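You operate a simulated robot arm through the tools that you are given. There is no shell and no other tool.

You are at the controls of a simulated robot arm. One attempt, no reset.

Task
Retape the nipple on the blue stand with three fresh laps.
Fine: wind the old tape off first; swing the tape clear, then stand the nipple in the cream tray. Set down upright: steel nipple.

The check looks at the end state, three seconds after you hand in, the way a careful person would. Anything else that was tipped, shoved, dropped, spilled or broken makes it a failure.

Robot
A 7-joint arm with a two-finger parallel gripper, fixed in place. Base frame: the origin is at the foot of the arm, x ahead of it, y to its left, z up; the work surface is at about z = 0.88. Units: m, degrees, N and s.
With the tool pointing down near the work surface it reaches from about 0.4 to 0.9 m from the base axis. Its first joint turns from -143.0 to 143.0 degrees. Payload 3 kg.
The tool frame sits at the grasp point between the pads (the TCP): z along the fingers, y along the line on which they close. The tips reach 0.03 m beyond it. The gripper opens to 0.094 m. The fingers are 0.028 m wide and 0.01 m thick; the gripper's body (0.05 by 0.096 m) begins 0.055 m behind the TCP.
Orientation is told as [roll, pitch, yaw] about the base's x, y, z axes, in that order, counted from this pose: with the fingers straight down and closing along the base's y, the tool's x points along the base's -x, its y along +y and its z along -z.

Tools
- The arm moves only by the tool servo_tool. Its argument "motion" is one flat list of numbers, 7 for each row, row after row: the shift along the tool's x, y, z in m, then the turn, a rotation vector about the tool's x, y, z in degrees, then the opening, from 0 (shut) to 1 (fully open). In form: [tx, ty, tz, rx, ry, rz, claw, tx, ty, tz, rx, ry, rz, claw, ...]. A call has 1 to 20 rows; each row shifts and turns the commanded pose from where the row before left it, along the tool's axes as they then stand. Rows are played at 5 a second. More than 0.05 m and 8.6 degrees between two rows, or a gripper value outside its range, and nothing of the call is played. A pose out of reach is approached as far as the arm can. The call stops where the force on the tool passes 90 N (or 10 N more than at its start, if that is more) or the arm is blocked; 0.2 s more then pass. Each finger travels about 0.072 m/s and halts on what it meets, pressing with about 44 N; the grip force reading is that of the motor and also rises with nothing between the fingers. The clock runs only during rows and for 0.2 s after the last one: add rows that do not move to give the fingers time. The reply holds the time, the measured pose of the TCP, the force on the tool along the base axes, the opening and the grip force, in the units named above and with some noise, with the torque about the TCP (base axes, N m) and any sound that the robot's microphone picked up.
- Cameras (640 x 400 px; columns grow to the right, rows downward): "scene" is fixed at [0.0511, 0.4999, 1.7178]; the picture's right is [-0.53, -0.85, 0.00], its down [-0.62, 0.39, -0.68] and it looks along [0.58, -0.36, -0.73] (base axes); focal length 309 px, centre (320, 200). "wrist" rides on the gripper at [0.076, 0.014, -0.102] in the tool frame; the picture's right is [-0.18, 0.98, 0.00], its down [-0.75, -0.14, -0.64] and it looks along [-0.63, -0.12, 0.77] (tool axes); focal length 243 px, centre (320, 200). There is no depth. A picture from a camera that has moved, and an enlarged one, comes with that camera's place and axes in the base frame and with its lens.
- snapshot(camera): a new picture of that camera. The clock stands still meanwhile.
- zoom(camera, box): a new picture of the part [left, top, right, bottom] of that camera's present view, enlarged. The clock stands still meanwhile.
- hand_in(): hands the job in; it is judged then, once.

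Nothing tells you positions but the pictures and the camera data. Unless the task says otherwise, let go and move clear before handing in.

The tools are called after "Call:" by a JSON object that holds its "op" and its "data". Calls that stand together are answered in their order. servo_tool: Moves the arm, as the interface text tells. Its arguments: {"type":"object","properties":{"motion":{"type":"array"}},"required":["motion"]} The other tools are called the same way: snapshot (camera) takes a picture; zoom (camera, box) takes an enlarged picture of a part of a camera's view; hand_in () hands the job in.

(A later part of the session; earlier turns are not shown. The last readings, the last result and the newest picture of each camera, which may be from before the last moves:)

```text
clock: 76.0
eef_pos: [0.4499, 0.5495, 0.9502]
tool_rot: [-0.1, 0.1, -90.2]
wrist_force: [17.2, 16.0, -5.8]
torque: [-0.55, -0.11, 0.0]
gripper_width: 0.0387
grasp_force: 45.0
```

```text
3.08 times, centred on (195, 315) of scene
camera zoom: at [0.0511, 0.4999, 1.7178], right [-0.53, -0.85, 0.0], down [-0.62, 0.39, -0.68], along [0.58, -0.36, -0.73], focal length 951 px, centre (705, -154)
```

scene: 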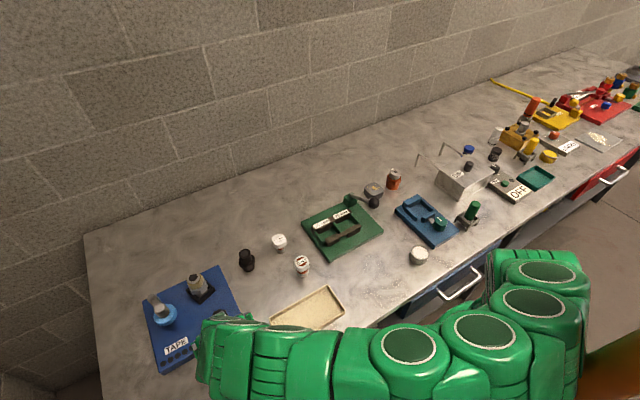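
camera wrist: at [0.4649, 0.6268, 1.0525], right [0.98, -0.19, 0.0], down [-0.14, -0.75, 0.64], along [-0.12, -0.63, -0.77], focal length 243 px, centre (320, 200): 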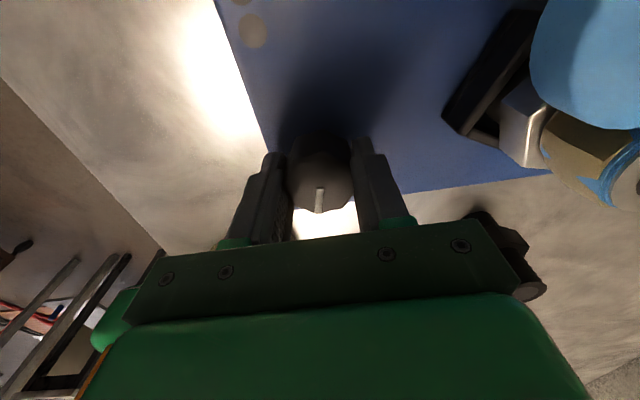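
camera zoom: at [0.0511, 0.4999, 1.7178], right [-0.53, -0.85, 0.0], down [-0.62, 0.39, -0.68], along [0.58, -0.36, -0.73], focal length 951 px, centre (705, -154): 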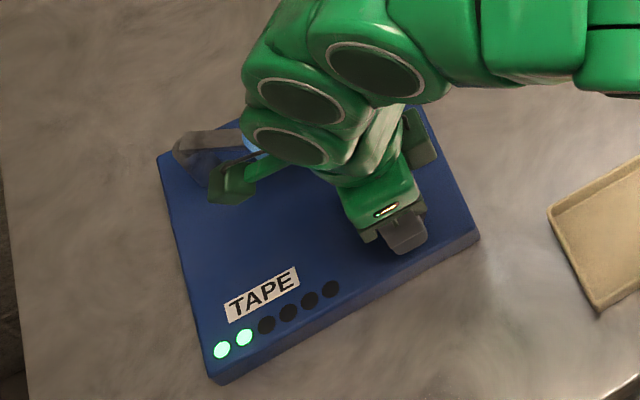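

Clockwise with the spool engaged winds fresh blue tape on, and two lamps are lit over the old tape. So counter-clockwise must take tape off; I'll reverse 120° to remove these fresh laps, then keep going to remove the old.

Call:
{"op": "servo_tool", "data": {"motion": [0, 0, 0, 0, 0, -6, 0.3, 0, 0, 0, 0, 0, -6, 0.3, 0, 0, 0, 0, 0, -6, 0.3, 0, 0, 0, 0, 0, -6, 0.3, 0, 0, 0, 0, 0, -6, 0.3, 0, 0, 0, 0, 0, -6, 0.3, 0, 0, 0, 0, 0, -6, 0.3, 0, 0, 0, 0, 0, -6, 0.3, 0, 0, 0, 0, 0, -6, 0.3, 0, 0, 0, 0, 0, -6, 0.3, 0, 0, 0, 0, 0, -6, 0.3, 0, 0, 0, 0, 0, -6, 0.3, 0, 0, 0, 0, 0, -6, 0.3, 0, 0, 0, 0, 0, -6, 0.3, 0, 0, 0, 0, 0, -6, 0.3, 0, 0, 0, 0, 0, -6, 0.3, 0, 0, 0, 0, 0, -6, 0.3, 0, 0, 0, 0, 0, -6, 0.3, 0, 0, 0, 0, 0, -6, 0.3, 0, 0, 0, 0, 0, -6, 0.3]}}

Call:
{"op": "zoom", "data": {"camera": "scene", "box": [130, 250, 260, 380]}}

Call:
{"op": "servo_tool", "data": {"motion": [0, 0, 0, 0, 0, 0, 0.6, 0, 0, 0, 0, 0, 0, 0.75, 0, 0, 0, 0, 0, 8, 0.75, 0, 0, 0, 0, 0, 8, 0.75, 0, 0, 0, 0, 0, 8, 0.75, 0, 0, 0, 0, 0, 8, 0.75, 0, 0, 0, 0, 0, 8, 0.75, 0, 0, 0, 0, 0, 8, 0.75, 0, 0, 0, 0, 0, 8, 0.75, 0, 0, 0, 0, 0, 8, 0.75, 0, 0, 0, 0, 0, 8, 0.75, 0, 0, 0, 0, 0, 8, 0.75, 0, 0, 0, 0, 0, 8, 0.75, 0, 0, 0, 0, 0, 8, 0.75, 0, 0, 0, 0, 0, 8, 0.75, 0, 0, 0, 0, 0, 8, 0.75, 0, 0, 0, 0, 0, 8, 0.75, 0, 0, 0, 0, 0, 0, 0.5, 0, 0, 0, 0, 0, 0, 0.3, 0, 0, 0, 0, 0, 0, 0.3]}}

Call:
{"op": "zoom", "data": {"camera": "wrist", "box": [420, 0, 640, 200]}}

Call:
{"op": "zoom", "data": {"camera": "scene", "box": [130, 250, 260, 380]}}

```text
clock: 80.2
eef_pos: [0.4501, 0.5503, 0.949]
tool_rot: [0.0, 0.0, 29.9]
wrist_force: [0.5, 9.9, 0.7]
torque: [0.3, -0.18, -0.98]
gripper_width: 0.0393
grasp_force: 44.9
```

```text
3.08 times, centred on (195, 315) of scene
camera zoom: at [0.0511, 0.4999, 1.7178], right [-0.53, -0.85, 0.0], down [-0.62, 0.39, -0.68], along [0.58, -0.36, -0.73], focal length 951 px, centre (705, -154)
```

zoom: 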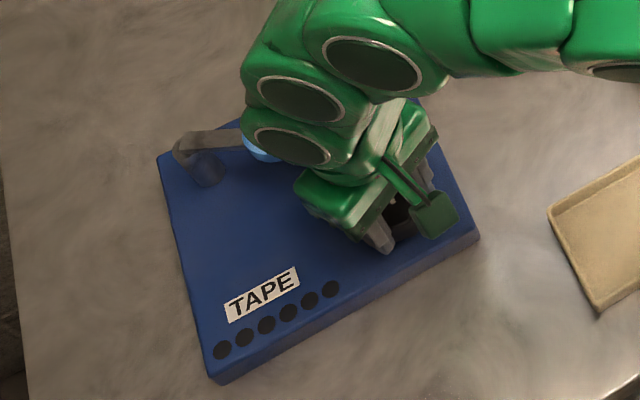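

```text
clock: 84.4
eef_pos: [0.4492, 0.5494, 0.9501]
tool_rot: [-0.1, -0.1, -90.2]
wrist_force: [-8.0, -2.9, -0.1]
torque: [-0.53, -0.03, -0.95]
gripper_width: 0.0393
grasp_force: 45.2
```

```text
2.00 times, centred on (530, 100) of wrist
camera zoom: at [0.4651, 0.6267, 1.0521], right [0.98, -0.19, 0.0], down [-0.14, -0.75, 0.64], along [-0.12, -0.63, -0.77], focal length 485 px, centre (-100, 400)
```

zoom: 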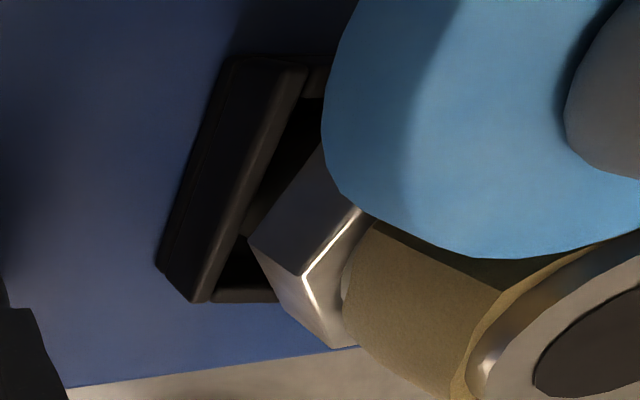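

```text
3.08 times, centred on (195, 315) of scene
camera zoom: at [0.0511, 0.4999, 1.7178], right [-0.53, -0.85, 0.0], down [-0.62, 0.39, -0.68], along [0.58, -0.36, -0.73], focal length 951 px, centre (705, -154)
```

zoom: 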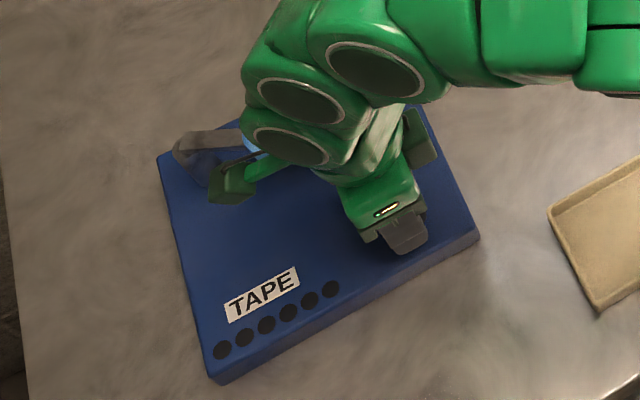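

The fresh laps are off and the lamps are dark, but the old tan tape remains. I'll continue counter-clockwise with the spool engaged to take the old tape off, watching for resistance.

Call:
{"op": "servo_tool", "data": {"motion": [0, 0, 0, 0, 0, -6, 0.3, 0, 0, 0, 0, 0, -6, 0.3, 0, 0, 0, 0, 0, -6, 0.3, 0, 0, 0, 0, 0, -6, 0.3, 0, 0, 0, 0, 0, 0, 0.3]}}

Call:
{"op": "zoom", "data": {"camera": "wrist", "box": [380, 60, 640, 280]}}

Call:
{"op": "zoom", "data": {"camera": "scene", "box": [130, 250, 260, 380]}}

```text
clock: 85.6
eef_pos: [0.45, 0.5493, 0.9504]
tool_rot: [0.0, -0.1, -66.1]
wrist_force: [-7.9, -1.6, 0.0]
torque: [0.01, 0.17, 0.01]
gripper_width: 0.0386
grasp_force: 45.0
```

```text
1.82 times, centred on (510, 170) of wrist
camera zoom: at [0.4325, 0.6259, 1.0526], right [0.97, 0.23, 0.0], down [0.18, -0.75, 0.64], along [0.15, -0.62, -0.77], focal length 441 px, centre (-26, 254)
```

zoom: 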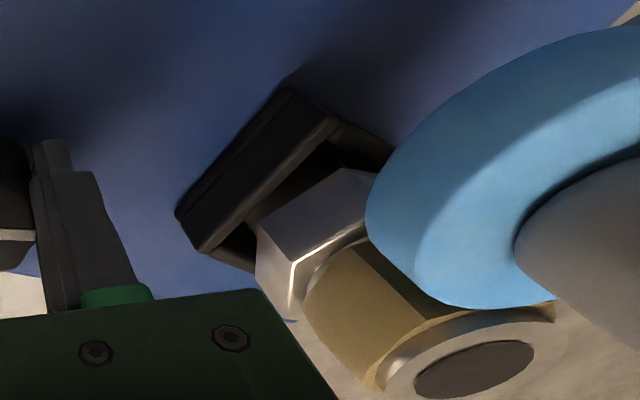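

```text
3.08 times, centred on (195, 315) of scene
camera zoom: at [0.0511, 0.4999, 1.7178], right [-0.53, -0.85, 0.0], down [-0.62, 0.39, -0.68], along [0.58, -0.36, -0.73], focal length 951 px, centre (705, -154)
```

zoom: 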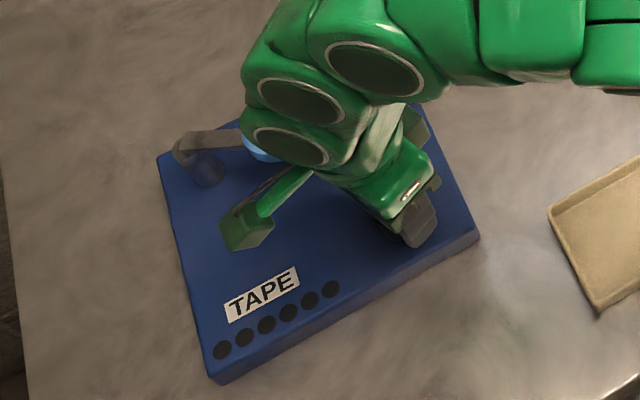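

The torque and jaw-width changes suggest the knob reached a counter-clockwise stop and slipped. I'll look at the pointer, push a little more counter-clockwise, and check.

Call:
{"op": "zoom", "data": {"camera": "wrist", "box": [250, 120, 390, 220]}}

Call:
{"op": "servo_tool", "data": {"motion": [0, 0, 0, 0, 0, -4, 0.3, 0, 0, 0, 0, 0, -4, 0.3, 0, 0, 0, 0, 0, 0, 0.3]}}

Call:
{"op": "zoom", "data": {"camera": "wrist", "box": [250, 120, 390, 220]}}

Call:
{"op": "zoom", "data": {"camera": "wrist", "box": [380, 60, 640, 280]}}

```text
4.00 times, centred on (320, 170) of wrist
camera zoom: at [0.4325, 0.6259, 1.0526], right [0.97, 0.23, 0.0], down [0.18, -0.75, 0.64], along [0.15, -0.62, -0.77], focal length 970 px, centre (320, 320)
```

zoom: 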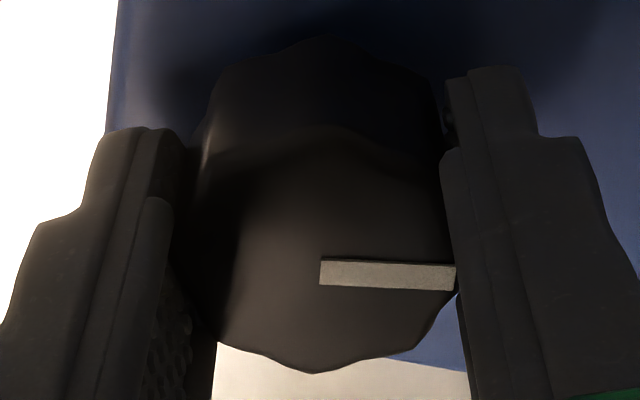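

```text
clock: 86.4
eef_pos: [0.4501, 0.5499, 0.9499]
tool_rot: [0.0, 0.0, -57.9]
wrist_force: [-5.0, -2.2, 9.1]
torque: [0.02, 0.91, -0.47]
gripper_width: 0.0395
grasp_force: 45.2
```

```text
4.00 times, centred on (320, 170) of wrist
camera zoom: at [0.422, 0.6229, 1.0524], right [0.93, 0.36, 0.0], down [0.28, -0.71, 0.64], along [0.23, -0.6, -0.77], focal length 970 px, centre (320, 320)
```

zoom: 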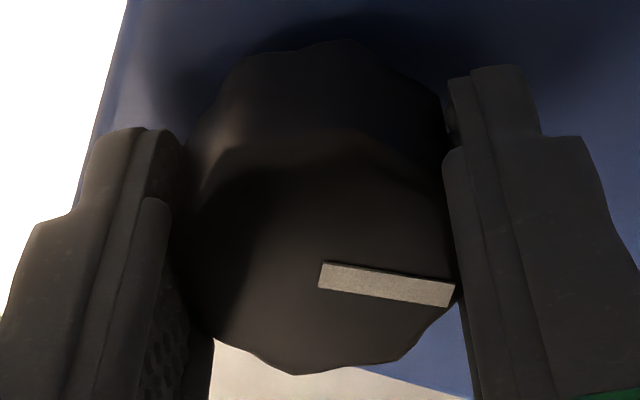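

```text
1.82 times, centred on (510, 170) of wrist
camera zoom: at [0.422, 0.6229, 1.0524], right [0.93, 0.36, 0.0], down [0.28, -0.71, 0.64], along [0.23, -0.6, -0.77], focal length 441 px, centre (-26, 254)
```

zoom: 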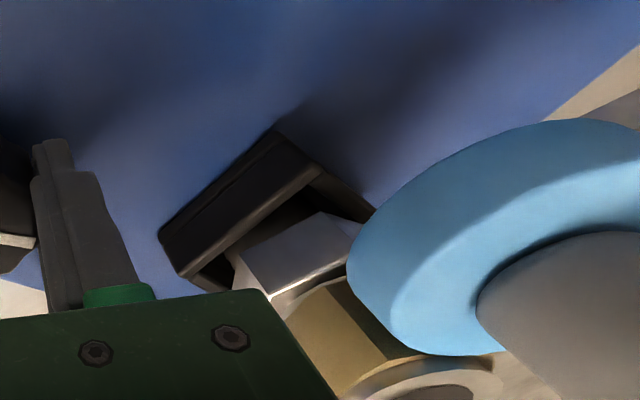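

Confirmed: the knob has a counter-clockwise stop here, so there was no travel left to unwind the old tape. I'll swing the spool clear, idle the knob back clockwise, re-engage, then unwind; first I'll lift and move over the hub.

Call:
{"op": "servo_tool", "data": {"motion": [0, 0, 0, 0, 0, 0, 0.6, 0, 0, 0, 0, 0, 0, 0.8, 0, 0, -0.045, 0, 0, 0, 0.9, 0, 0, -0.045, 0, 0, 0, 1, 0, 0, -0.045, 0, 0, 0, 1, 0.0004, 0.0368, 0, 0, 0, 0, 1, 0.0004, 0.0368, 0, 0, 0, 0, 1, 0.0004, 0.0368, 0, 0, 0, 0, 1, 0, 0, 0, 0, 0, 0, 1, 0, 0, 0, 0, 0, 0, 1]}}

Call:
{"op": "snapshot", "data": {"camera": "wrist"}}

Call:
{"op": "zoom", "data": {"camera": "wrist", "box": [220, 60, 440, 220]}}

```text
clock: 88.6
eef_pos: [0.5408, 0.6094, 1.0842]
tool_rot: [0.0, 0.0, -58.0]
wrist_force: [0.2, -0.5, -1.0]
torque: [-0.03, 0.0, 0.03]
gripper_width: 0.0944
grasp_force: 0.1
```

```text
taken
camera wrist: at [0.5143, 0.6832, 1.1863], right [0.93, 0.36, 0.0], down [0.28, -0.71, 0.64], along [0.23, -0.6, -0.77], focal length 243 px, centre (320, 200)
```

wrist: 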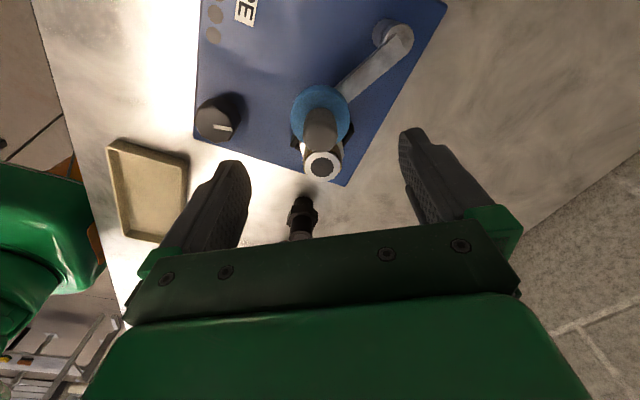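

```text
2.50 times, centred on (330, 140) of wrist
camera zoom: at [0.5143, 0.6832, 1.1863], right [0.93, 0.36, 0.0], down [0.28, -0.71, 0.64], along [0.23, -0.6, -0.77], focal length 606 px, centre (295, 350)
```

zoom: 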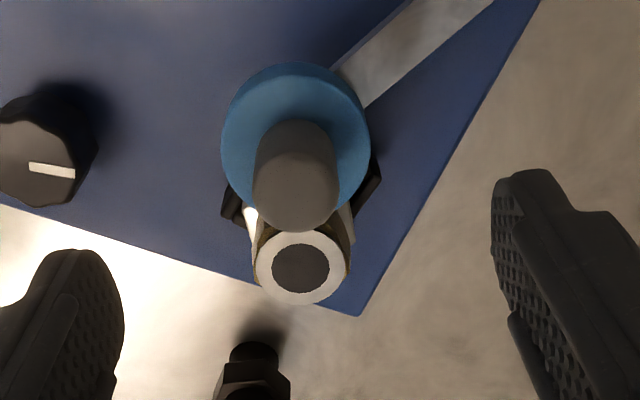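

I'm aligned over the hub. I'll descend, grip, and swing it back out.

Call:
{"op": "servo_tool", "data": {"motion": [0, 0, 0.027, 0, 0, 0, 0.9, 0.0005, 0.0018, 0.026, 0, 0, 0, 0.7, 0, 0, 0, 0, 0, 0, 0.5, 0, 0, 0, 0, 0, 0, 0.3, 0, 0, 0, 0, 0, 0, 0.15, 0, 0, 0, 0, 0, 0, 0.15]}}

Call:
{"op": "servo_tool", "data": {"motion": [0.00808, -0.00378, 0, 0, 0, 6, 0.15, 0.00808, -0.00378, 0, 0, 0, 6, 0.15, 0.00808, -0.00378, 0, 0, 0, 6, 0.15, 0, 0, 0, 0, 0, 0, 0.15]}}

```text
clock: 90.0
eef_pos: [0.5421, 0.6123, 1.0301]
tool_rot: [-0.1, 0.0, -58.1]
wrist_force: [-19.6, -17.7, -3.9]
torque: [-0.43, 0.16, -0.09]
gripper_width: 0.0287
grasp_force: 12.8
```

```text
clock: 91.0
eef_pos: [0.5227, 0.6306, 1.0317]
tool_rot: [-0.1, -0.1, -76.1]
wrist_force: [1.1, -1.4, -18.1]
torque: [-0.54, -0.24, -0.13]
gripper_width: 0.0249
grasp_force: 44.8
```

It's gripped and swinging freely with low force. Continuing the remaining arc out.

Call:
{"op": "servo_tool", "data": {"motion": [0.00808, -0.00378, 0, 0, 0, 6, 0.15, 0.00808, -0.00378, 0, 0, 0, 6, 0.15, 0.00808, -0.00378, 0, 0, 0, 6, 0.15, 0, 0, 0, 0, 0, 0, 0.15]}}

Call:
{"op": "zoom", "data": {"camera": "scene", "box": [130, 250, 260, 380]}}

```text
clock: 92.0
eef_pos: [0.5077, 0.6518, 1.0331]
tool_rot: [-0.1, 0.1, -94.2]
wrist_force: [6.3, 3.8, -21.6]
torque: [0.38, -0.13, 0.02]
gripper_width: 0.0244
grasp_force: 45.0
```

```text
3.08 times, centred on (195, 315) of scene
camera zoom: at [0.0511, 0.4999, 1.7178], right [-0.53, -0.85, 0.0], down [-0.62, 0.39, -0.68], along [0.58, -0.36, -0.73], focal length 951 px, centre (705, -154)
```

zoom: 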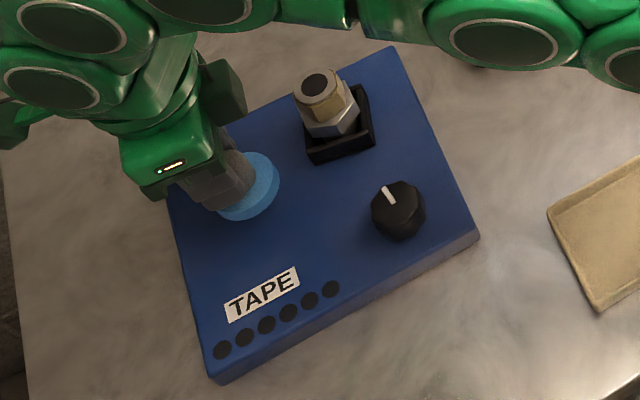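

The spool is clear again. I'll release, lift and return to the knob at yaw +30 for an idle clockwise turn.

Call:
{"op": "servo_tool", "data": {"motion": [0, 0, 0, 0, 0, 0, 0.3, 0, 0, 0, 0, 0, 0, 0.5, 0, 0, -0.035, 0, 0, 0, 0.5, 0, 0, -0.035, 0, 0, 0, 1, -0.0353, -0.0166, 0, 0, 0, 0, 1, -0.0353, -0.0166, 0, 0, 0, 0, 1, -0.0353, -0.0166, 0, 0, 0, 0, 1, 0, 0, 0, 0, 0, 0, 1]}}

Call:
{"op": "servo_tool", "data": {"motion": [0, 0, 0, 0, 0, -8, 1, 0, 0, 0, 0, 0, -8, 1, 0, 0, 0, 0, 0, -8, 1, 0, 0, 0, 0, 0, -8, 1, 0, 0, 0, 0, 0, -8, 1, 0, 0, 0, 0, 0, -8, 1, 0, 0, 0, 0, 0, -8, 1, 0, 0, 0, 0, 0, -8, 1, 0, 0, 0, 0, 0, -8, 1, 0, 0, 0, 0, 0, -8, 1, 0, 0, 0, 0, 0, -8, 1, 0, 0, 0, 0, 0, -8, 1, 0, 0, 0, 0, 0, -8, 1, 0, 0, 0, 0, 0, -8, 1, 0, 0, 0, 0, 0, -8, 1, 0, 0, 0, 0, 0, -4, 1, 0, 0, 0, 0, 0, 0, 1]}}

Call:
{"op": "zoom", "data": {"camera": "wrist", "box": [250, 60, 470, 235]}}

```text
clock: 93.8
eef_pos: [0.4507, 0.5471, 1.103]
tool_rot: [-0.1, -0.1, -94.0]
wrist_force: [0.9, -0.3, 0.3]
torque: [-0.03, -0.02, -0.01]
gripper_width: 0.0939
grasp_force: 0.1
```

```text
clock: 97.4
eef_pos: [0.4513, 0.5483, 1.102]
tool_rot: [0.0, 0.1, 30.0]
wrist_force: [-0.5, 0.1, -0.3]
torque: [0.01, -0.03, 0.0]
gripper_width: 0.0942
grasp_force: 0.0
```

```text
2.29 times, centred on (360, 148) of wrist
camera zoom: at [0.3795, 0.5227, 1.2045], right [-0.33, 0.94, 0.0], down [0.72, 0.26, 0.64], along [0.61, 0.21, -0.77], focal length 555 px, centre (229, 320)
```

zoom: 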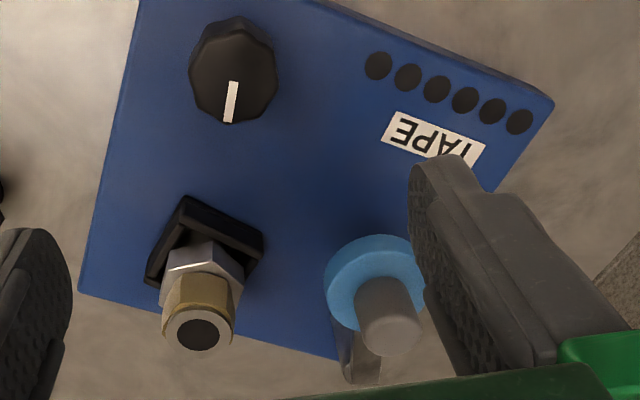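

The knob is at its counter-clockwise stop and the spool is clear. I'll rotate to yaw +24 so the pads meet the knob's flats, grip, and idle it 120° clockwise.

Call:
{"op": "servo_tool", "data": {"motion": [0.0008, 0.0016, 0.04, 0, 0, 6, 0.9, 0, 0, 0.04, 0, 0, 0, 0.8, 0, 0, 0.04, 0, 0, 0, 0.8, 0, 0, 0.031, 0, 0, 0, 0.8, 0, 0, 0, 0, 0, 0, 0.6, 0, 0, 0, 0, 0, 0, 0.3, 0, 0, 0, 0, 0, 0, 0.3, 0, 0, 0, 0, 0, 0, 0.3]}}

Call:
{"op": "servo_tool", "data": {"motion": [0, 0, 0, 0, 0, 8, 0.3, 0, 0, 0, 0, 0, 8, 0.3, 0, 0, 0, 0, 0, 8, 0.3, 0, 0, 0, 0, 0, 8, 0.3, 0, 0, 0, 0, 0, 8, 0.3, 0, 0, 0, 0, 0, 8, 0.3, 0, 0, 0, 0, 0, 8, 0.3, 0, 0, 0, 0, 0, 8, 0.3, 0, 0, 0, 0, 0, 8, 0.3, 0, 0, 0, 0, 0, 8, 0.3, 0, 0, 0, 0, 0, 8, 0.3, 0, 0, 0, 0, 0, 8, 0.3, 0, 0, 0, 0, 0, 8, 0.3, 0, 0, 0, 0, 0, 8, 0.3, 0, 0, 0, 0, 0, 8, 0.3, 0, 0, 0, 0, 0, 0, 0.3]}}

Call:
{"op": "zoom", "data": {"camera": "scene", "box": [130, 250, 260, 380]}}

```text
clock: 99.2
eef_pos: [0.451, 0.5481, 0.9504]
tool_rot: [0.0, 0.0, 24.0]
wrist_force: [-10.2, 24.6, -3.2]
torque: [0.24, -0.32, 0.03]
gripper_width: 0.0432
grasp_force: 13.3
```

```text
clock: 102.6
eef_pos: [0.4501, 0.5494, 0.9517]
tool_rot: [-0.1, -0.2, -96.1]
wrist_force: [-3.1, 0.4, 7.6]
torque: [-1.15, 0.03, 0.0]
gripper_width: 0.0386
grasp_force: 45.0
```

```text
3.08 times, centred on (195, 315) of scene
camera zoom: at [0.0511, 0.4999, 1.7178], right [-0.53, -0.85, 0.0], down [-0.62, 0.39, -0.68], along [0.58, -0.36, -0.73], focal length 951 px, centre (705, -154)
```

zoom: 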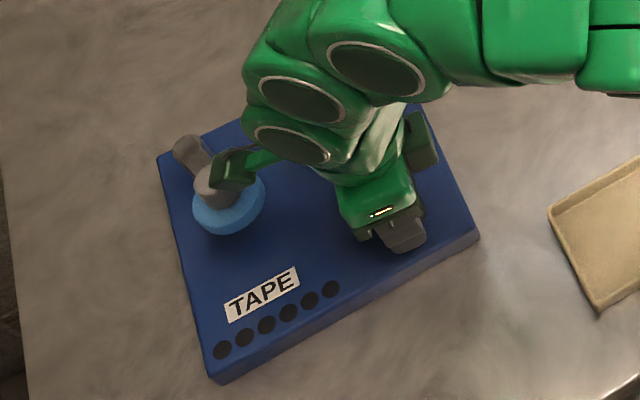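

I've idled 120° clockwise and the lamps are dark, as expected. Another 135° re-grip and stroke gives ample unwinding travel.

Call:
{"op": "servo_tool", "data": {"motion": [0, 0, 0, 0, 0, 0, 0.6, 0, 0, 0, 0, 0, 0, 0.75, 0, 0, 0, 0, 0, -8, 0.75, 0, 0, 0, 0, 0, -8, 0.75, 0, 0, 0, 0, 0, -8, 0.75, 0, 0, 0, 0, 0, -8, 0.75, 0, 0, 0, 0, 0, -8, 0.75, 0, 0, 0, 0, 0, -8, 0.75, 0, 0, 0, 0, 0, -8, 0.75, 0, 0, 0, 0, 0, -8, 0.75, 0, 0, 0, 0, 0, -8, 0.75, 0, 0, 0, 0, 0, -8, 0.75, 0, 0, 0, 0, 0, -8, 0.75, 0, 0, 0, 0, 0, -8, 0.75, 0, 0, 0, 0, 0, -8, 0.75, 0, 0, 0, 0, 0, -8, 0.75, 0, 0, 0, 0, 0, -8, 0.75, 0, 0, 0, 0, 0, -8, 0.75, 0, 0, 0, 0, 0, -7, 0.75]}}

Call:
{"op": "servo_tool", "data": {"motion": [0, 0, 0, 0, 0, 0, 0.5, 0, 0, 0, 0, 0, 0, 0.3, 0, 0, 0, 0, 0, 0, 0.3, 0, 0, 0, 0, 0, 8, 0.3, 0, 0, 0, 0, 0, 8, 0.3, 0, 0, 0, 0, 0, 8, 0.3, 0, 0, 0, 0, 0, 8, 0.3, 0, 0, 0, 0, 0, 8, 0.3, 0, 0, 0, 0, 0, 8, 0.3, 0, 0, 0, 0, 0, 8, 0.3, 0, 0, 0, 0, 0, 8, 0.3, 0, 0, 0, 0, 0, 8, 0.3, 0, 0, 0, 0, 0, 8, 0.3, 0, 0, 0, 0, 0, 8, 0.3, 0, 0, 0, 0, 0, 8, 0.3, 0, 0, 0, 0, 0, 8, 0.3, 0, 0, 0, 0, 0, 8, 0.3, 0, 0, 0, 0, 0, 8, 0.3, 0, 0, 0, 0, 0, 0, 0.3]}}

Call:
{"op": "zoom", "data": {"camera": "scene", "box": [130, 250, 260, 380]}}

```text
clock: 106.6
eef_pos: [0.45, 0.5494, 0.9508]
tool_rot: [0.0, 0.0, 39.1]
wrist_force: [0.4, -0.4, 0.4]
torque: [0.0, -0.01, 0.02]
gripper_width: 0.0704
grasp_force: 0.1
```

```text
clock: 110.6
eef_pos: [0.4512, 0.5488, 0.9512]
tool_rot: [0.1, -0.1, -81.1]
wrist_force: [-4.3, 1.6, 2.9]
torque: [-0.58, -0.47, 0.01]
gripper_width: 0.0396
grasp_force: 45.2
```

```text
3.08 times, centred on (195, 315) of scene
camera zoom: at [0.0511, 0.4999, 1.7178], right [-0.53, -0.85, 0.0], down [-0.62, 0.39, -0.68], along [0.58, -0.36, -0.73], focal length 951 px, centre (705, -154)
```

zoom: 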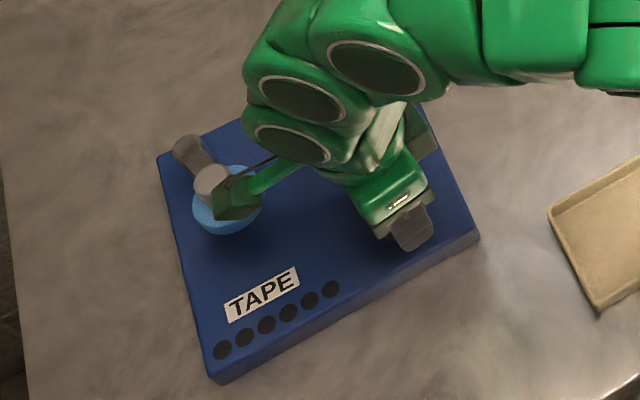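

The knob is now about 240° clockwise of the stop with no tape wound. Back to the hub to re-engage the spool.

Call:
{"op": "servo_tool", "data": {"motion": [0, 0, 0, 0, 0, 0, 0.6, 0, 0, 0, 0, 0, 0, 0.8, 0, 0, -0.042, 0, 0, 0, 0.9, 0, 0, -0.042, 0, 0, 6, 1, 0, 0, -0.042, 0, 0, 7, 1, 0, 0, 0, 0, 0, 6, 1, 0.0381, 0.0116, 0, 0, 0, 0, 1, 0.0381, 0.0116, 0, 0, 0, 0, 1, 0.0381, 0.0116, 0, 0, 0, 0, 1, 0, 0, 0, 0, 0, 0, 1, 0, 0, 0, 0, 0, 0, 1]}}

Call:
{"op": "snapshot", "data": {"camera": "wrist"}}

Call:
{"op": "zoom", "data": {"camera": "wrist", "box": [220, 80, 440, 220]}}

```text
clock: 113.0
eef_pos: [0.5053, 0.6545, 1.0764]
tool_rot: [0.1, 0.0, -99.9]
wrist_force: [-0.4, -0.3, -0.1]
torque: [0.0, 0.0, 0.03]
gripper_width: 0.094
grasp_force: 0.1
```

```text
taken
camera wrist: at [0.5336, 0.7268, 1.1784], right [0.94, -0.35, 0.0], down [-0.27, -0.72, 0.64], along [-0.23, -0.6, -0.77], focal length 243 px, centre (320, 200)
```

wrist: 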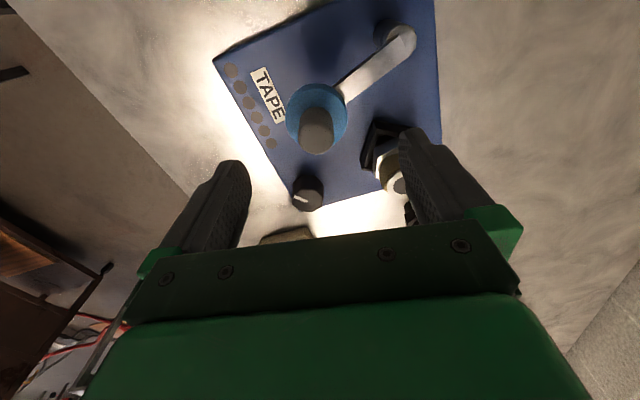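

```text
2.86 times, centred on (330, 150) of wrist
camera zoom: at [0.5336, 0.7268, 1.1784], right [0.94, -0.35, 0.0], down [-0.27, -0.72, 0.64], along [-0.23, -0.6, -0.77], focal length 693 px, centre (291, 343)
```

zoom: 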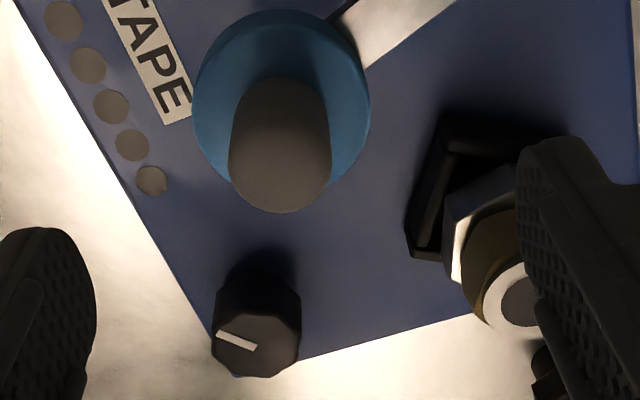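

The hub is about 3 mm to the left of my axis, so I'll correct, grip, and swing it in.

Call:
{"op": "servo_tool", "data": {"motion": [0, -0.0025, 0.023, 0, 0, 0, 0.9, 0, 0, 0.023, 0, 0, 0, 0.7, 0, 0, 0, 0, 0, 0, 0.5, 0, 0, 0, 0, 0, 0, 0.3, 0, 0, 0, 0, 0, 0, 0.15, 0, 0, 0, 0, 0, 0, 0.15, 0, 0, 0, 0, 0, 0, 0.15]}}

Call:
{"op": "servo_tool", "data": {"motion": [-0.00764, 0.00461, 0, 0, 0, -6, 0.15, -0.00764, 0.00461, 0, 0, 0, -6, 0.15, -0.00764, 0.00461, 0, 0, 0, -6, 0.15, 0, 0, 0, 0, 0, 0, 0.15]}}

```text
clock: 114.6
eef_pos: [0.503, 0.6539, 1.0307]
tool_rot: [0.1, 0.0, -100.2]
wrist_force: [9.9, 1.7, -0.8]
torque: [0.62, -0.38, -0.14]
gripper_width: 0.0248
grasp_force: 45.0
```

```text
clock: 115.6
eef_pos: [0.5149, 0.6322, 1.0308]
tool_rot: [0.0, 0.0, -82.0]
wrist_force: [23.9, 8.7, -11.5]
torque: [0.36, -0.42, -0.5]
gripper_width: 0.0249
grasp_force: 44.5
```

Slight radial load, which I'll trim inward 0.5 mm while continuing.

Call:
{"op": "servo_tool", "data": {"motion": [-0.0074, 0.0051, 0, 0, 0, -6, 0.15, -0.00764, 0.00461, 0, 0, 0, -6, 0.15, -0.00764, 0.00461, 0, 0, 0, -6, 0.15, 0, 0, 0, 0, 0, 0, 0.15]}}

Call:
{"op": "zoom", "data": {"camera": "scene", "box": [150, 260, 240, 316]}}

```text
clock: 116.6
eef_pos: [0.5331, 0.6143, 1.0295]
tool_rot: [-0.1, 0.1, -63.9]
wrist_force: [-3.0, -3.0, -16.3]
torque: [0.47, -0.34, 0.08]
gripper_width: 0.0246
grasp_force: 44.9
```

```text
7.11 times, centred on (195, 288) of scene
camera zoom: at [0.0511, 0.4999, 1.7178], right [-0.53, -0.85, 0.0], down [-0.62, 0.39, -0.68], along [0.58, -0.36, -0.73], focal length 2197 px, centre (1209, -426)
```

zoom: 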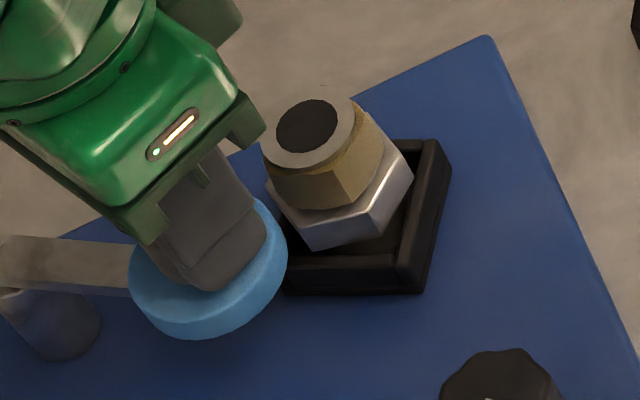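

Not quite there: the spool still needs about 8° to reach its engaged position. Continuing with small steps.

Call:
{"op": "servo_tool", "data": {"motion": [-0.00382, 0.0023, 0, 0, 0, -3, 0.15, -0.00382, 0.0023, 0, 0, 0, -3, 0.15, -0.00255, 0.0015, 0, 0, 0, -2, 0.15, 0, 0, 0, 0, 0, 0, 0.15]}}

Call:
{"op": "zoom", "data": {"camera": "scene", "box": [150, 260, 240, 316]}}

```text
clock: 117.6
eef_pos: [0.5441, 0.6077, 1.0319]
tool_rot: [-0.2, -0.1, -56.0]
wrist_force: [1.7, -2.8, -17.9]
torque: [0.27, 0.02, -0.19]
gripper_width: 0.0248
grasp_force: 45.1
```

```text
7.11 times, centred on (195, 288) of scene
camera zoom: at [0.0511, 0.4999, 1.7178], right [-0.53, -0.85, 0.0], down [-0.62, 0.39, -0.68], along [0.58, -0.36, -0.73], focal length 2197 px, centre (1209, -426)
```

zoom: 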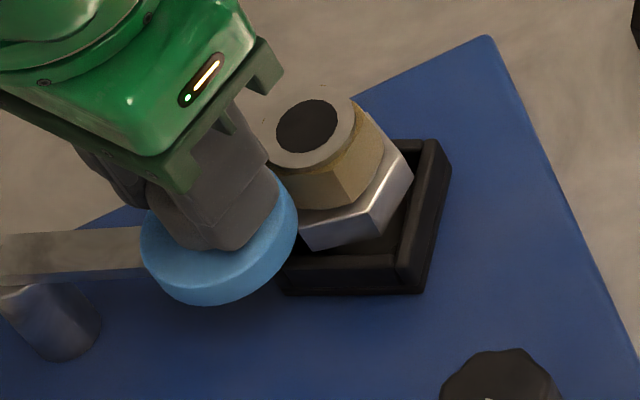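

The spool is in the same engaged position as before. I'll release, lift and go to the knob at yaw −90 for a counter-clockwise unwinding stroke.

Call:
{"op": "servo_tool", "data": {"motion": [0, 0, 0, 0, 0, 0, 0.3, 0, 0, 0, 0, 0, 0, 0.5, 0, 0, -0.035, 0, 0, 0, 0.5, 0, 0, -0.03, 0, 0, 0, 1, 0.0013, -0.0368, 0, 0, 0, 0, 1, 0.0013, -0.0368, 0, 0, 0, 0, 1, 0.0013, -0.0368, 0, 0, 0, 0, 1, 0, 0, 0, 0, 0, 8, 1, 0, 0, 0, 0, 0, 8, 1, 0, 0, 0, 0, 0, 8, 1, 0, 0, 0, 0, 0, 8, 1, 0, 0, 0, 0, 0, 2, 1, 0, 0, 0, 0, 0, 0, 1]}}

Call:
{"op": "snapshot", "data": {"camera": "wrist"}}

Call:
{"op": "zoom", "data": {"camera": "scene", "box": [130, 250, 260, 380]}}

```text
clock: 120.4
eef_pos: [0.4511, 0.5503, 1.0973]
tool_rot: [0.0, -0.1, -90.1]
wrist_force: [-0.1, 0.8, 0.0]
torque: [0.0, 0.01, 0.0]
gripper_width: 0.0941
grasp_force: 0.1
```

```text
taken
camera wrist: at [0.4649, 0.6259, 1.1985], right [0.98, -0.19, 0.0], down [-0.14, -0.75, 0.64], along [-0.12, -0.63, -0.77], focal length 243 px, centre (320, 200)
```

wrist: 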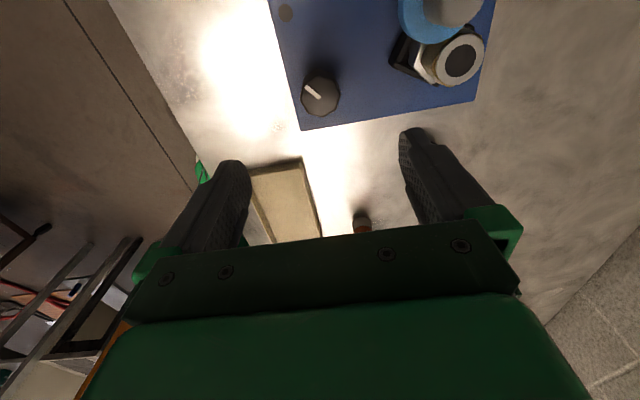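

```text
3.08 times, centred on (195, 315) of scene
camera zoom: at [0.0511, 0.4999, 1.7178], right [-0.53, -0.85, 0.0], down [-0.62, 0.39, -0.68], along [0.58, -0.36, -0.73], focal length 951 px, centre (705, -154)
```

zoom: 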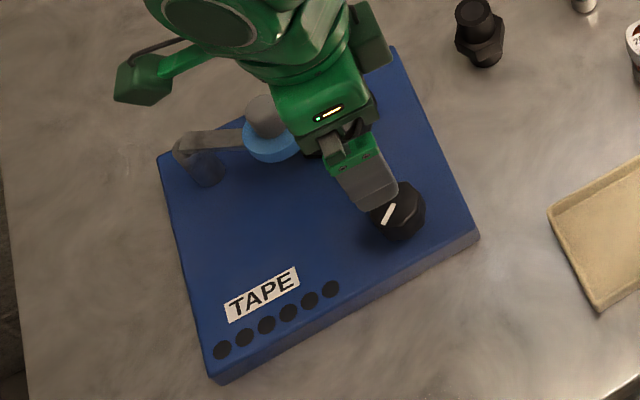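

The knob is centred and the spool is engaged. I'll descend, grip, and unwind counter-clockwise about 48° first.

Call:
{"op": "servo_tool", "data": {"motion": [-0.0008, -0.001, 0.04, 0, 0, 0, 0.9, 0, 0, 0.04, 0, 0, 0, 0.8, 0, 0, 0.04, 0, 0, 0, 0.8, 0, 0, 0.026, 0, 0, 0, 0.7, 0, 0, 0, 0, 0, 0, 0.5, 0, 0, 0, 0, 0, 0, 0.3, 0, 0, 0, 0, 0, 0, 0.3, 0, 0, 0, 0, 0, 0, 0.3]}}

Call:
{"op": "zoom", "data": {"camera": "wrist", "box": [420, 0, 640, 200]}}

Call:
{"op": "servo_tool", "data": {"motion": [0, 0, 0, 0, 0, -6, 0.3, 0, 0, 0, 0, 0, -6, 0.3, 0, 0, 0, 0, 0, -6, 0.3, 0, 0, 0, 0, 0, -6, 0.3, 0, 0, 0, 0, 0, -6, 0.3, 0, 0, 0, 0, 0, 0, 0.3]}}

Call:
{"op": "snapshot", "data": {"camera": "wrist"}}

Call:
{"op": "zoom", "data": {"camera": "scene", "box": [130, 250, 260, 380]}}

```text
clock: 122.2
eef_pos: [0.4497, 0.5487, 0.9497]
tool_rot: [0.0, 0.1, -90.1]
wrist_force: [30.2, 8.9, -4.8]
torque: [0.75, -0.27, -0.05]
gripper_width: 0.0389
grasp_force: 45.1
```

```text
2.00 times, centred on (530, 100) of wrist
camera zoom: at [0.4647, 0.6251, 1.0524], right [0.98, -0.18, 0.0], down [-0.14, -0.75, 0.64], along [-0.12, -0.63, -0.77], focal length 485 px, centre (-100, 400)
```

zoom: 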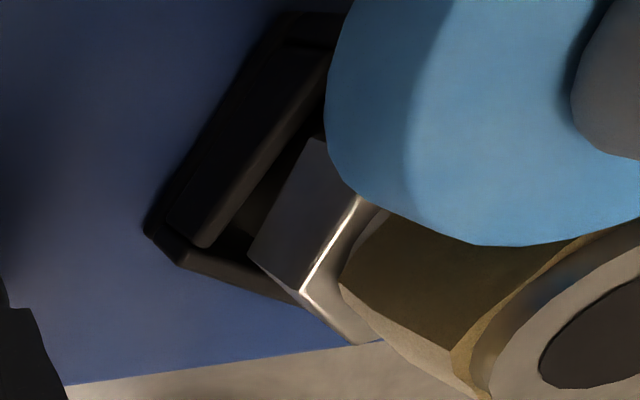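

```text
clock: 123.6
eef_pos: [0.4501, 0.5508, 0.9515]
tool_rot: [0.2, 0.1, -60.1]
wrist_force: [65.6, 40.5, 3.8]
torque: [0.4, -0.15, -0.04]
gripper_width: 0.0386
grasp_force: 45.2
```

```text
taken
camera wrist: at [0.4247, 0.6228, 1.0524], right [0.94, 0.33, 0.0], down [0.25, -0.72, 0.64], along [0.21, -0.6, -0.77], focal length 243 px, centre (320, 200)
```

wrist: 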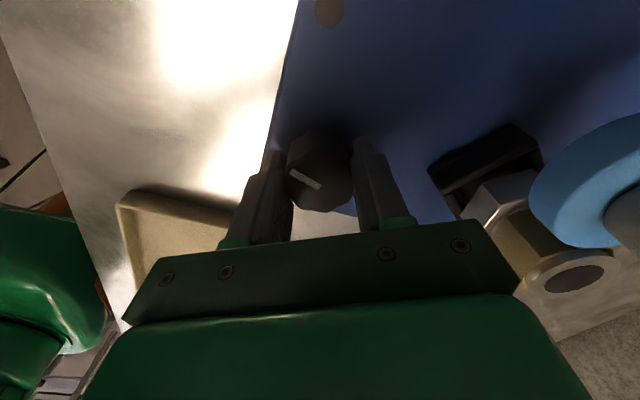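

```text
3.08 times, centred on (195, 315) of scene
camera zoom: at [0.0511, 0.4999, 1.7178], right [-0.53, -0.85, 0.0], down [-0.62, 0.39, -0.68], along [0.58, -0.36, -0.73], focal length 951 px, centre (705, -154)
```

zoom: 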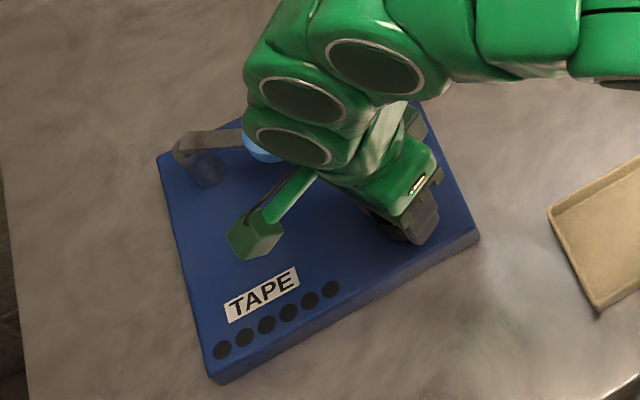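

The side load is high (77 N), so I'll shift about 1.5 mm to relieve it, then continue counter-clockwise in stages.

Call:
{"op": "servo_tool", "data": {"motion": [0.0001, 0.0014, 0, 0, 0, 0, 0.3, 0, 0, 0, 0, 0, -6, 0.3, 0, 0, 0, 0, 0, -6, 0.3, 0, 0, 0, 0, 0, -6, 0.3, 0, 0, 0, 0, 0, 0, 0.3]}}

Call:
{"op": "servo_tool", "data": {"motion": [0, 0, 0, 0, 0, -6, 0.3, 0, 0, 0, 0, 0, -6, 0.3, 0, 0, 0, 0, 0, -6, 0.3, 0, 0, 0, 0, 0, -6, 0.3, 0, 0, 0, 0, 0, 0, 0.3]}}

Call:
{"op": "servo_tool", "data": {"motion": [0, 0, 0, 0, 0, -6, 0.3, 0, 0, 0, 0, 0, -6, 0.3, 0, 0, 0, 0, 0, -6, 0.3, 0, 0, 0, 0, 0, -6, 0.3, 0, 0, 0, 0, 0, -6, 0.3, 0, 0, 0, 0, 0, -6, 0.3, 0, 0, 0, 0, 0, -6, 0.3, 0, 0, 0, 0, 0, 0, 0.3]}}

Call:
{"op": "zoom", "data": {"camera": "scene", "box": [130, 250, 260, 380]}}

```text
clock: 124.8
eef_pos: [0.4499, 0.5491, 0.9494]
tool_rot: [0.0, 0.0, -42.0]
wrist_force: [26.9, 31.6, 21.6]
torque: [-0.08, -0.69, -0.04]
gripper_width: 0.0386
grasp_force: 44.8
```

```text
clock: 126.0
eef_pos: [0.4504, 0.5498, 0.951]
tool_rot: [0.0, 0.0, -18.0]
wrist_force: [18.1, 28.2, 18.3]
torque: [0.49, -0.91, 0.0]
gripper_width: 0.0388
grasp_force: 44.5
```

```text
clock: 127.8
eef_pos: [0.45, 0.5495, 0.9497]
tool_rot: [0.0, 0.1, 24.0]
wrist_force: [3.2, 40.1, 7.8]
torque: [0.5, -0.03, 0.06]
gripper_width: 0.0385
grasp_force: 44.8
```

```text
3.08 times, centred on (195, 315) of scene
camera zoom: at [0.0511, 0.4999, 1.7178], right [-0.53, -0.85, 0.0], down [-0.62, 0.39, -0.68], along [0.58, -0.36, -0.73], focal length 951 px, centre (705, -154)
```

zoom: 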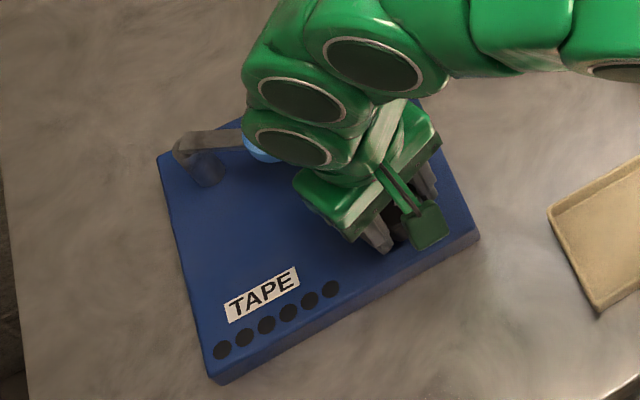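

That's about 2.4 laps unwound with the spool engaged. I'll re-grip at yaw −96, where the camera can see the nipple.

Call:
{"op": "servo_tool", "data": {"motion": [0, 0, 0, 0, 0, 0, 0.6, 0, 0, 0, 0, 0, 0, 0.75, 0, 0, 0, 0, 0, 8, 0.75, 0, 0, 0, 0, 0, 8, 0.75, 0, 0, 0, 0, 0, 8, 0.75, 0, 0, 0, 0, 0, 8, 0.75, 0, 0, 0, 0, 0, 8, 0.75, 0, 0, 0, 0, 0, 8, 0.75, 0, 0, 0, 0, 0, 8, 0.75, 0, 0, 0, 0, 0, 8, 0.75, 0, 0, 0, 0, 0, 8, 0.75, 0, 0, 0, 0, 0, 8, 0.75, 0, 0, 0, 0, 0, 8, 0.75, 0, 0, 0, 0, 0, 8, 0.75, 0, 0, 0, 0, 0, 8, 0.75, 0, 0, 0, 0, 0, 8, 0.75, 0, 0, 0, 0, 0, 0, 0.75]}}

Call:
{"op": "snapshot", "data": {"camera": "wrist"}}

Call:
{"op": "zoom", "data": {"camera": "wrist", "box": [420, 0, 640, 200]}}

```text
clock: 131.4
eef_pos: [0.4505, 0.5493, 0.9501]
tool_rot: [0.1, 0.0, -88.1]
wrist_force: [0.2, 0.2, -0.6]
torque: [0.0, 0.01, 0.0]
gripper_width: 0.0703
grasp_force: 0.1
```

```text
taken
camera wrist: at [0.4624, 0.6261, 1.0519], right [0.99, -0.15, 0.0], down [-0.12, -0.76, 0.64], along [-0.1, -0.64, -0.77], focal length 243 px, centre (320, 200)
```

wrist: 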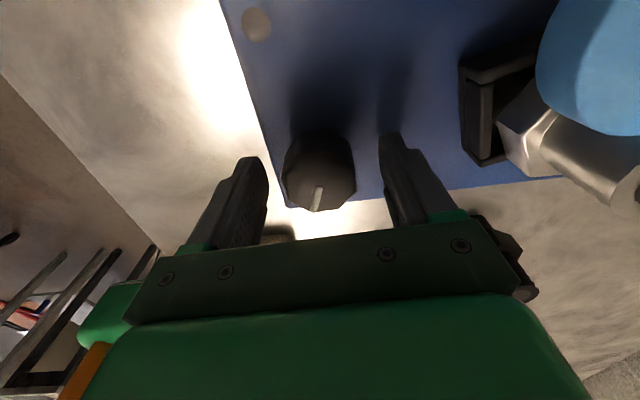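

```text
2.00 times, centred on (530, 100) of wrist
camera zoom: at [0.4624, 0.6261, 1.0519], right [0.99, -0.15, 0.0], down [-0.12, -0.76, 0.64], along [-0.1, -0.64, -0.77], focal length 485 px, centre (-100, 400)
```

zoom: 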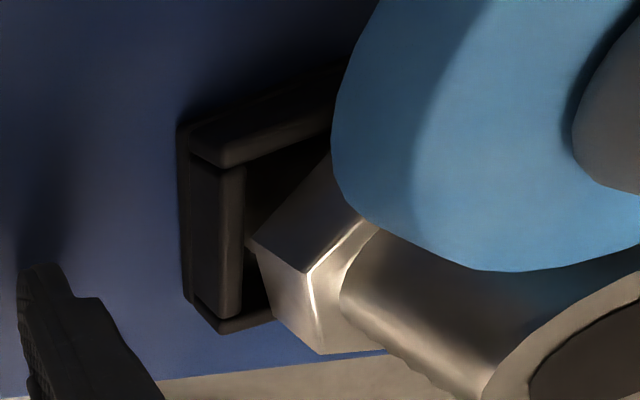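

The old tape is completely off and bare steel thread shows. Now I'll rotate back to yaw +44, grip, and wind on fresh tape clockwise while counting lamps.

Call:
{"op": "servo_tool", "data": {"motion": [0, 0, 0, 0, 0, -8, 0.75, 0, 0, 0, 0, 0, -8, 0.75, 0, 0, 0, 0, 0, -8, 0.75, 0, 0, 0, 0, 0, -8, 0.75, 0, 0, 0, 0, 0, -8, 0.75, 0, 0, 0, 0, 0, -8, 0.75, 0, 0, 0, 0, 0, -8, 0.75, 0, 0, 0, 0, 0, -8, 0.75, 0, 0, 0, 0, 0, -8, 0.75, 0, 0, 0, 0, 0, -8, 0.75, 0, 0, 0, 0, 0, -8, 0.75, 0, 0, 0, 0, 0, -8, 0.75, 0, 0, 0, 0, 0, -8, 0.75, 0, 0, 0, 0, 0, -8, 0.75, 0, 0, 0, 0, 0, -8, 0.75, 0, 0, 0, 0, 0, -8, 0.75, 0, 0, 0, 0, 0, -4, 0.75, 0, 0, 0, 0, 0, 0, 0.5, 0, 0, 0, 0, 0, 0, 0.3, 0, 0, 0, 0, 0, 0, 0.3]}}

Call:
{"op": "servo_tool", "data": {"motion": [0, 0, 0, 0, 0, 5, 0.3, 0, 0, 0, 0, 0, 5, 0.3, 0, 0, 0, 0, 0, 5, 0.3, 0, 0, 0, 0, 0, 5, 0.3, 0, 0, 0, 0, 0, 5, 0.3, 0, 0, 0, 0, 0, 5, 0.3, 0, 0, 0, 0, 0, 5, 0.3, 0, 0, 0, 0, 0, 5, 0.3, 0, 0, 0, 0, 0, 5, 0.3, 0, 0, 0, 0, 0, 5, 0.3, 0, 0, 0, 0, 0, 0, 0.3]}}

Call:
{"op": "zoom", "data": {"camera": "scene", "box": [130, 250, 260, 380]}}

```text
clock: 135.6
eef_pos: [0.4495, 0.55, 0.9499]
tool_rot: [0.0, -0.1, 43.9]
wrist_force: [-10.5, 9.0, -0.2]
torque: [-0.29, -0.32, 0.03]
gripper_width: 0.0395
grasp_force: 45.0
```

```text
clock: 138.0
eef_pos: [0.4493, 0.55, 0.95]
tool_rot: [0.0, 0.0, -6.0]
wrist_force: [-5.8, 12.5, -21.9]
torque: [0.72, 0.09, -0.02]
gripper_width: 0.0393
grasp_force: 44.9
```

```text
3.08 times, centred on (195, 315) of scene
camera zoom: at [0.0511, 0.4999, 1.7178], right [-0.53, -0.85, 0.0], down [-0.62, 0.39, -0.68], along [0.58, -0.36, -0.73], focal length 951 px, centre (705, -154)
```

zoom: 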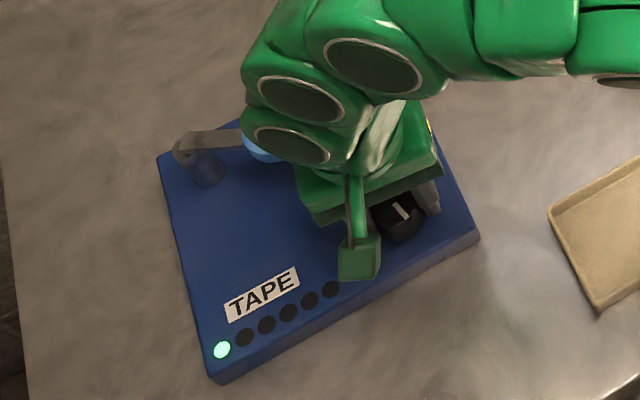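

One lamp lit after 50°, so about 47° per lap as expected. Continuing another 50°.

Call:
{"op": "servo_tool", "data": {"motion": [0, 0, 0, 0, 0, 5, 0.3, 0, 0, 0, 0, 0, 5, 0.3, 0, 0, 0, 0, 0, 5, 0.3, 0, 0, 0, 0, 0, 5, 0.3, 0, 0, 0, 0, 0, 5, 0.3, 0, 0, 0, 0, 0, 5, 0.3, 0, 0, 0, 0, 0, 5, 0.3, 0, 0, 0, 0, 0, 5, 0.3, 0, 0, 0, 0, 0, 5, 0.3, 0, 0, 0, 0, 0, 5, 0.3, 0, 0, 0, 0, 0, 0, 0.3]}}

Call:
{"op": "zoom", "data": {"camera": "scene", "box": [130, 250, 260, 380]}}

Call:
{"op": "snapshot", "data": {"camera": "wrist"}}

```text
clock: 140.4
eef_pos: [0.4504, 0.55, 0.9504]
tool_rot: [0.1, 0.0, -56.1]
wrist_force: [5.8, 2.6, 19.9]
torque: [-0.42, 0.38, -0.02]
gripper_width: 0.0394
grasp_force: 45.0
```

```text
3.08 times, centred on (195, 315) of scene
camera zoom: at [0.0511, 0.4999, 1.7178], right [-0.53, -0.85, 0.0], down [-0.62, 0.39, -0.68], along [0.58, -0.36, -0.73], focal length 951 px, centre (705, -154)
```

zoom: 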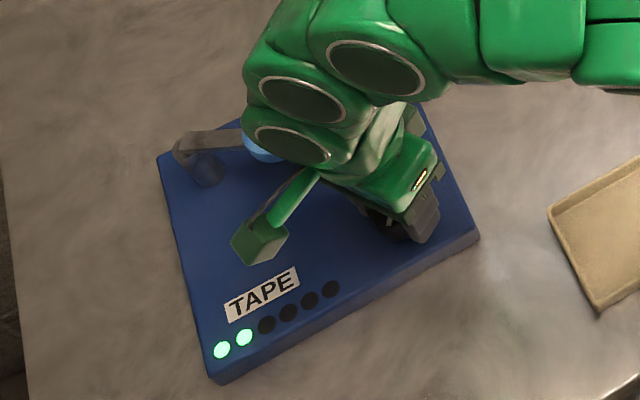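

```text
taken
camera wrist: at [0.4201, 0.6209, 1.0526], right [0.92, 0.4, 0.0], down [0.3, -0.7, 0.64], along [0.25, -0.59, -0.77], focal length 243 px, centre (320, 200)
```

wrist: 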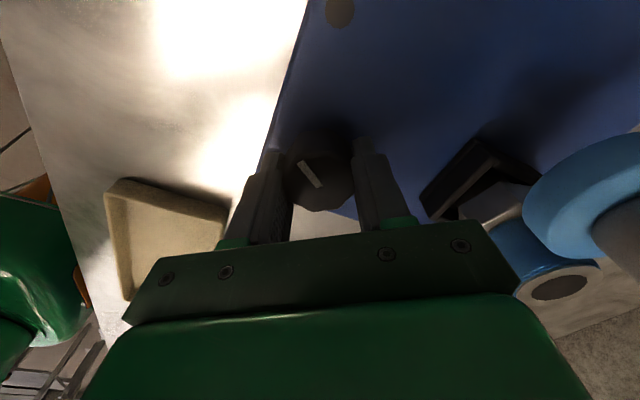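

Two lamps are lit at 100°. I'll go 38° more, then approach the third lamp in small steps.

Call:
{"op": "servo_tool", "data": {"motion": [0, 0, 0, 0, 0, 5, 0.3, 0, 0, 0, 0, 0, 5, 0.3, 0, 0, 0, 0, 0, 5, 0.3, 0, 0, 0, 0, 0, 5, 0.3, 0, 0, 0, 0, 0, 5, 0.3, 0, 0, 0, 0, 0, 5, 0.3, 0, 0, 0, 0, 0, 5, 0.3, 0, 0, 0, 0, 0, 3, 0.3, 0, 0, 0, 0, 0, 0, 0.3]}}

Call:
{"op": "zoom", "data": {"camera": "scene", "box": [130, 250, 260, 380]}}

Call:
{"op": "zoom", "data": {"camera": "wrist", "box": [420, 0, 640, 200]}}

```text
clock: 142.4
eef_pos: [0.4499, 0.5494, 0.9498]
tool_rot: [-0.1, -0.1, -94.1]
wrist_force: [5.8, 11.4, -3.1]
torque: [0.35, -0.83, -0.04]
gripper_width: 0.0394
grasp_force: 45.0
```

```text
3.08 times, centred on (195, 315) of scene
camera zoom: at [0.0511, 0.4999, 1.7178], right [-0.53, -0.85, 0.0], down [-0.62, 0.39, -0.68], along [0.58, -0.36, -0.73], focal length 951 px, centre (705, -154)
```

zoom: 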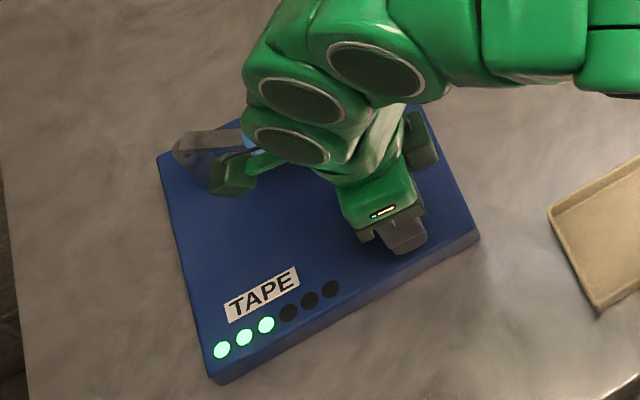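

```text
2.00 times, centred on (530, 100) of wrist
camera zoom: at [0.4703, 0.6248, 1.052], right [0.97, -0.25, 0.0], down [-0.19, -0.74, 0.64], along [-0.16, -0.62, -0.77], focal length 485 px, centre (-100, 400)
```

zoom: 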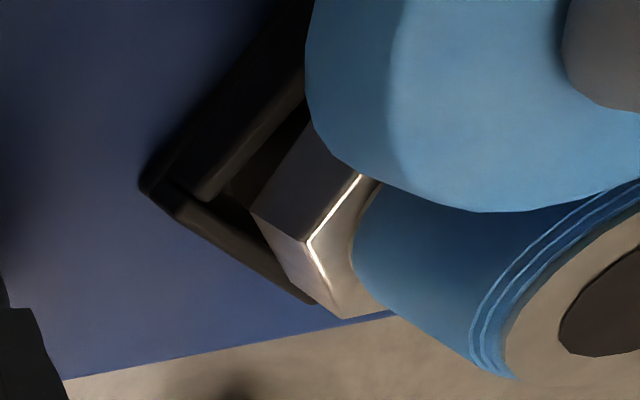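

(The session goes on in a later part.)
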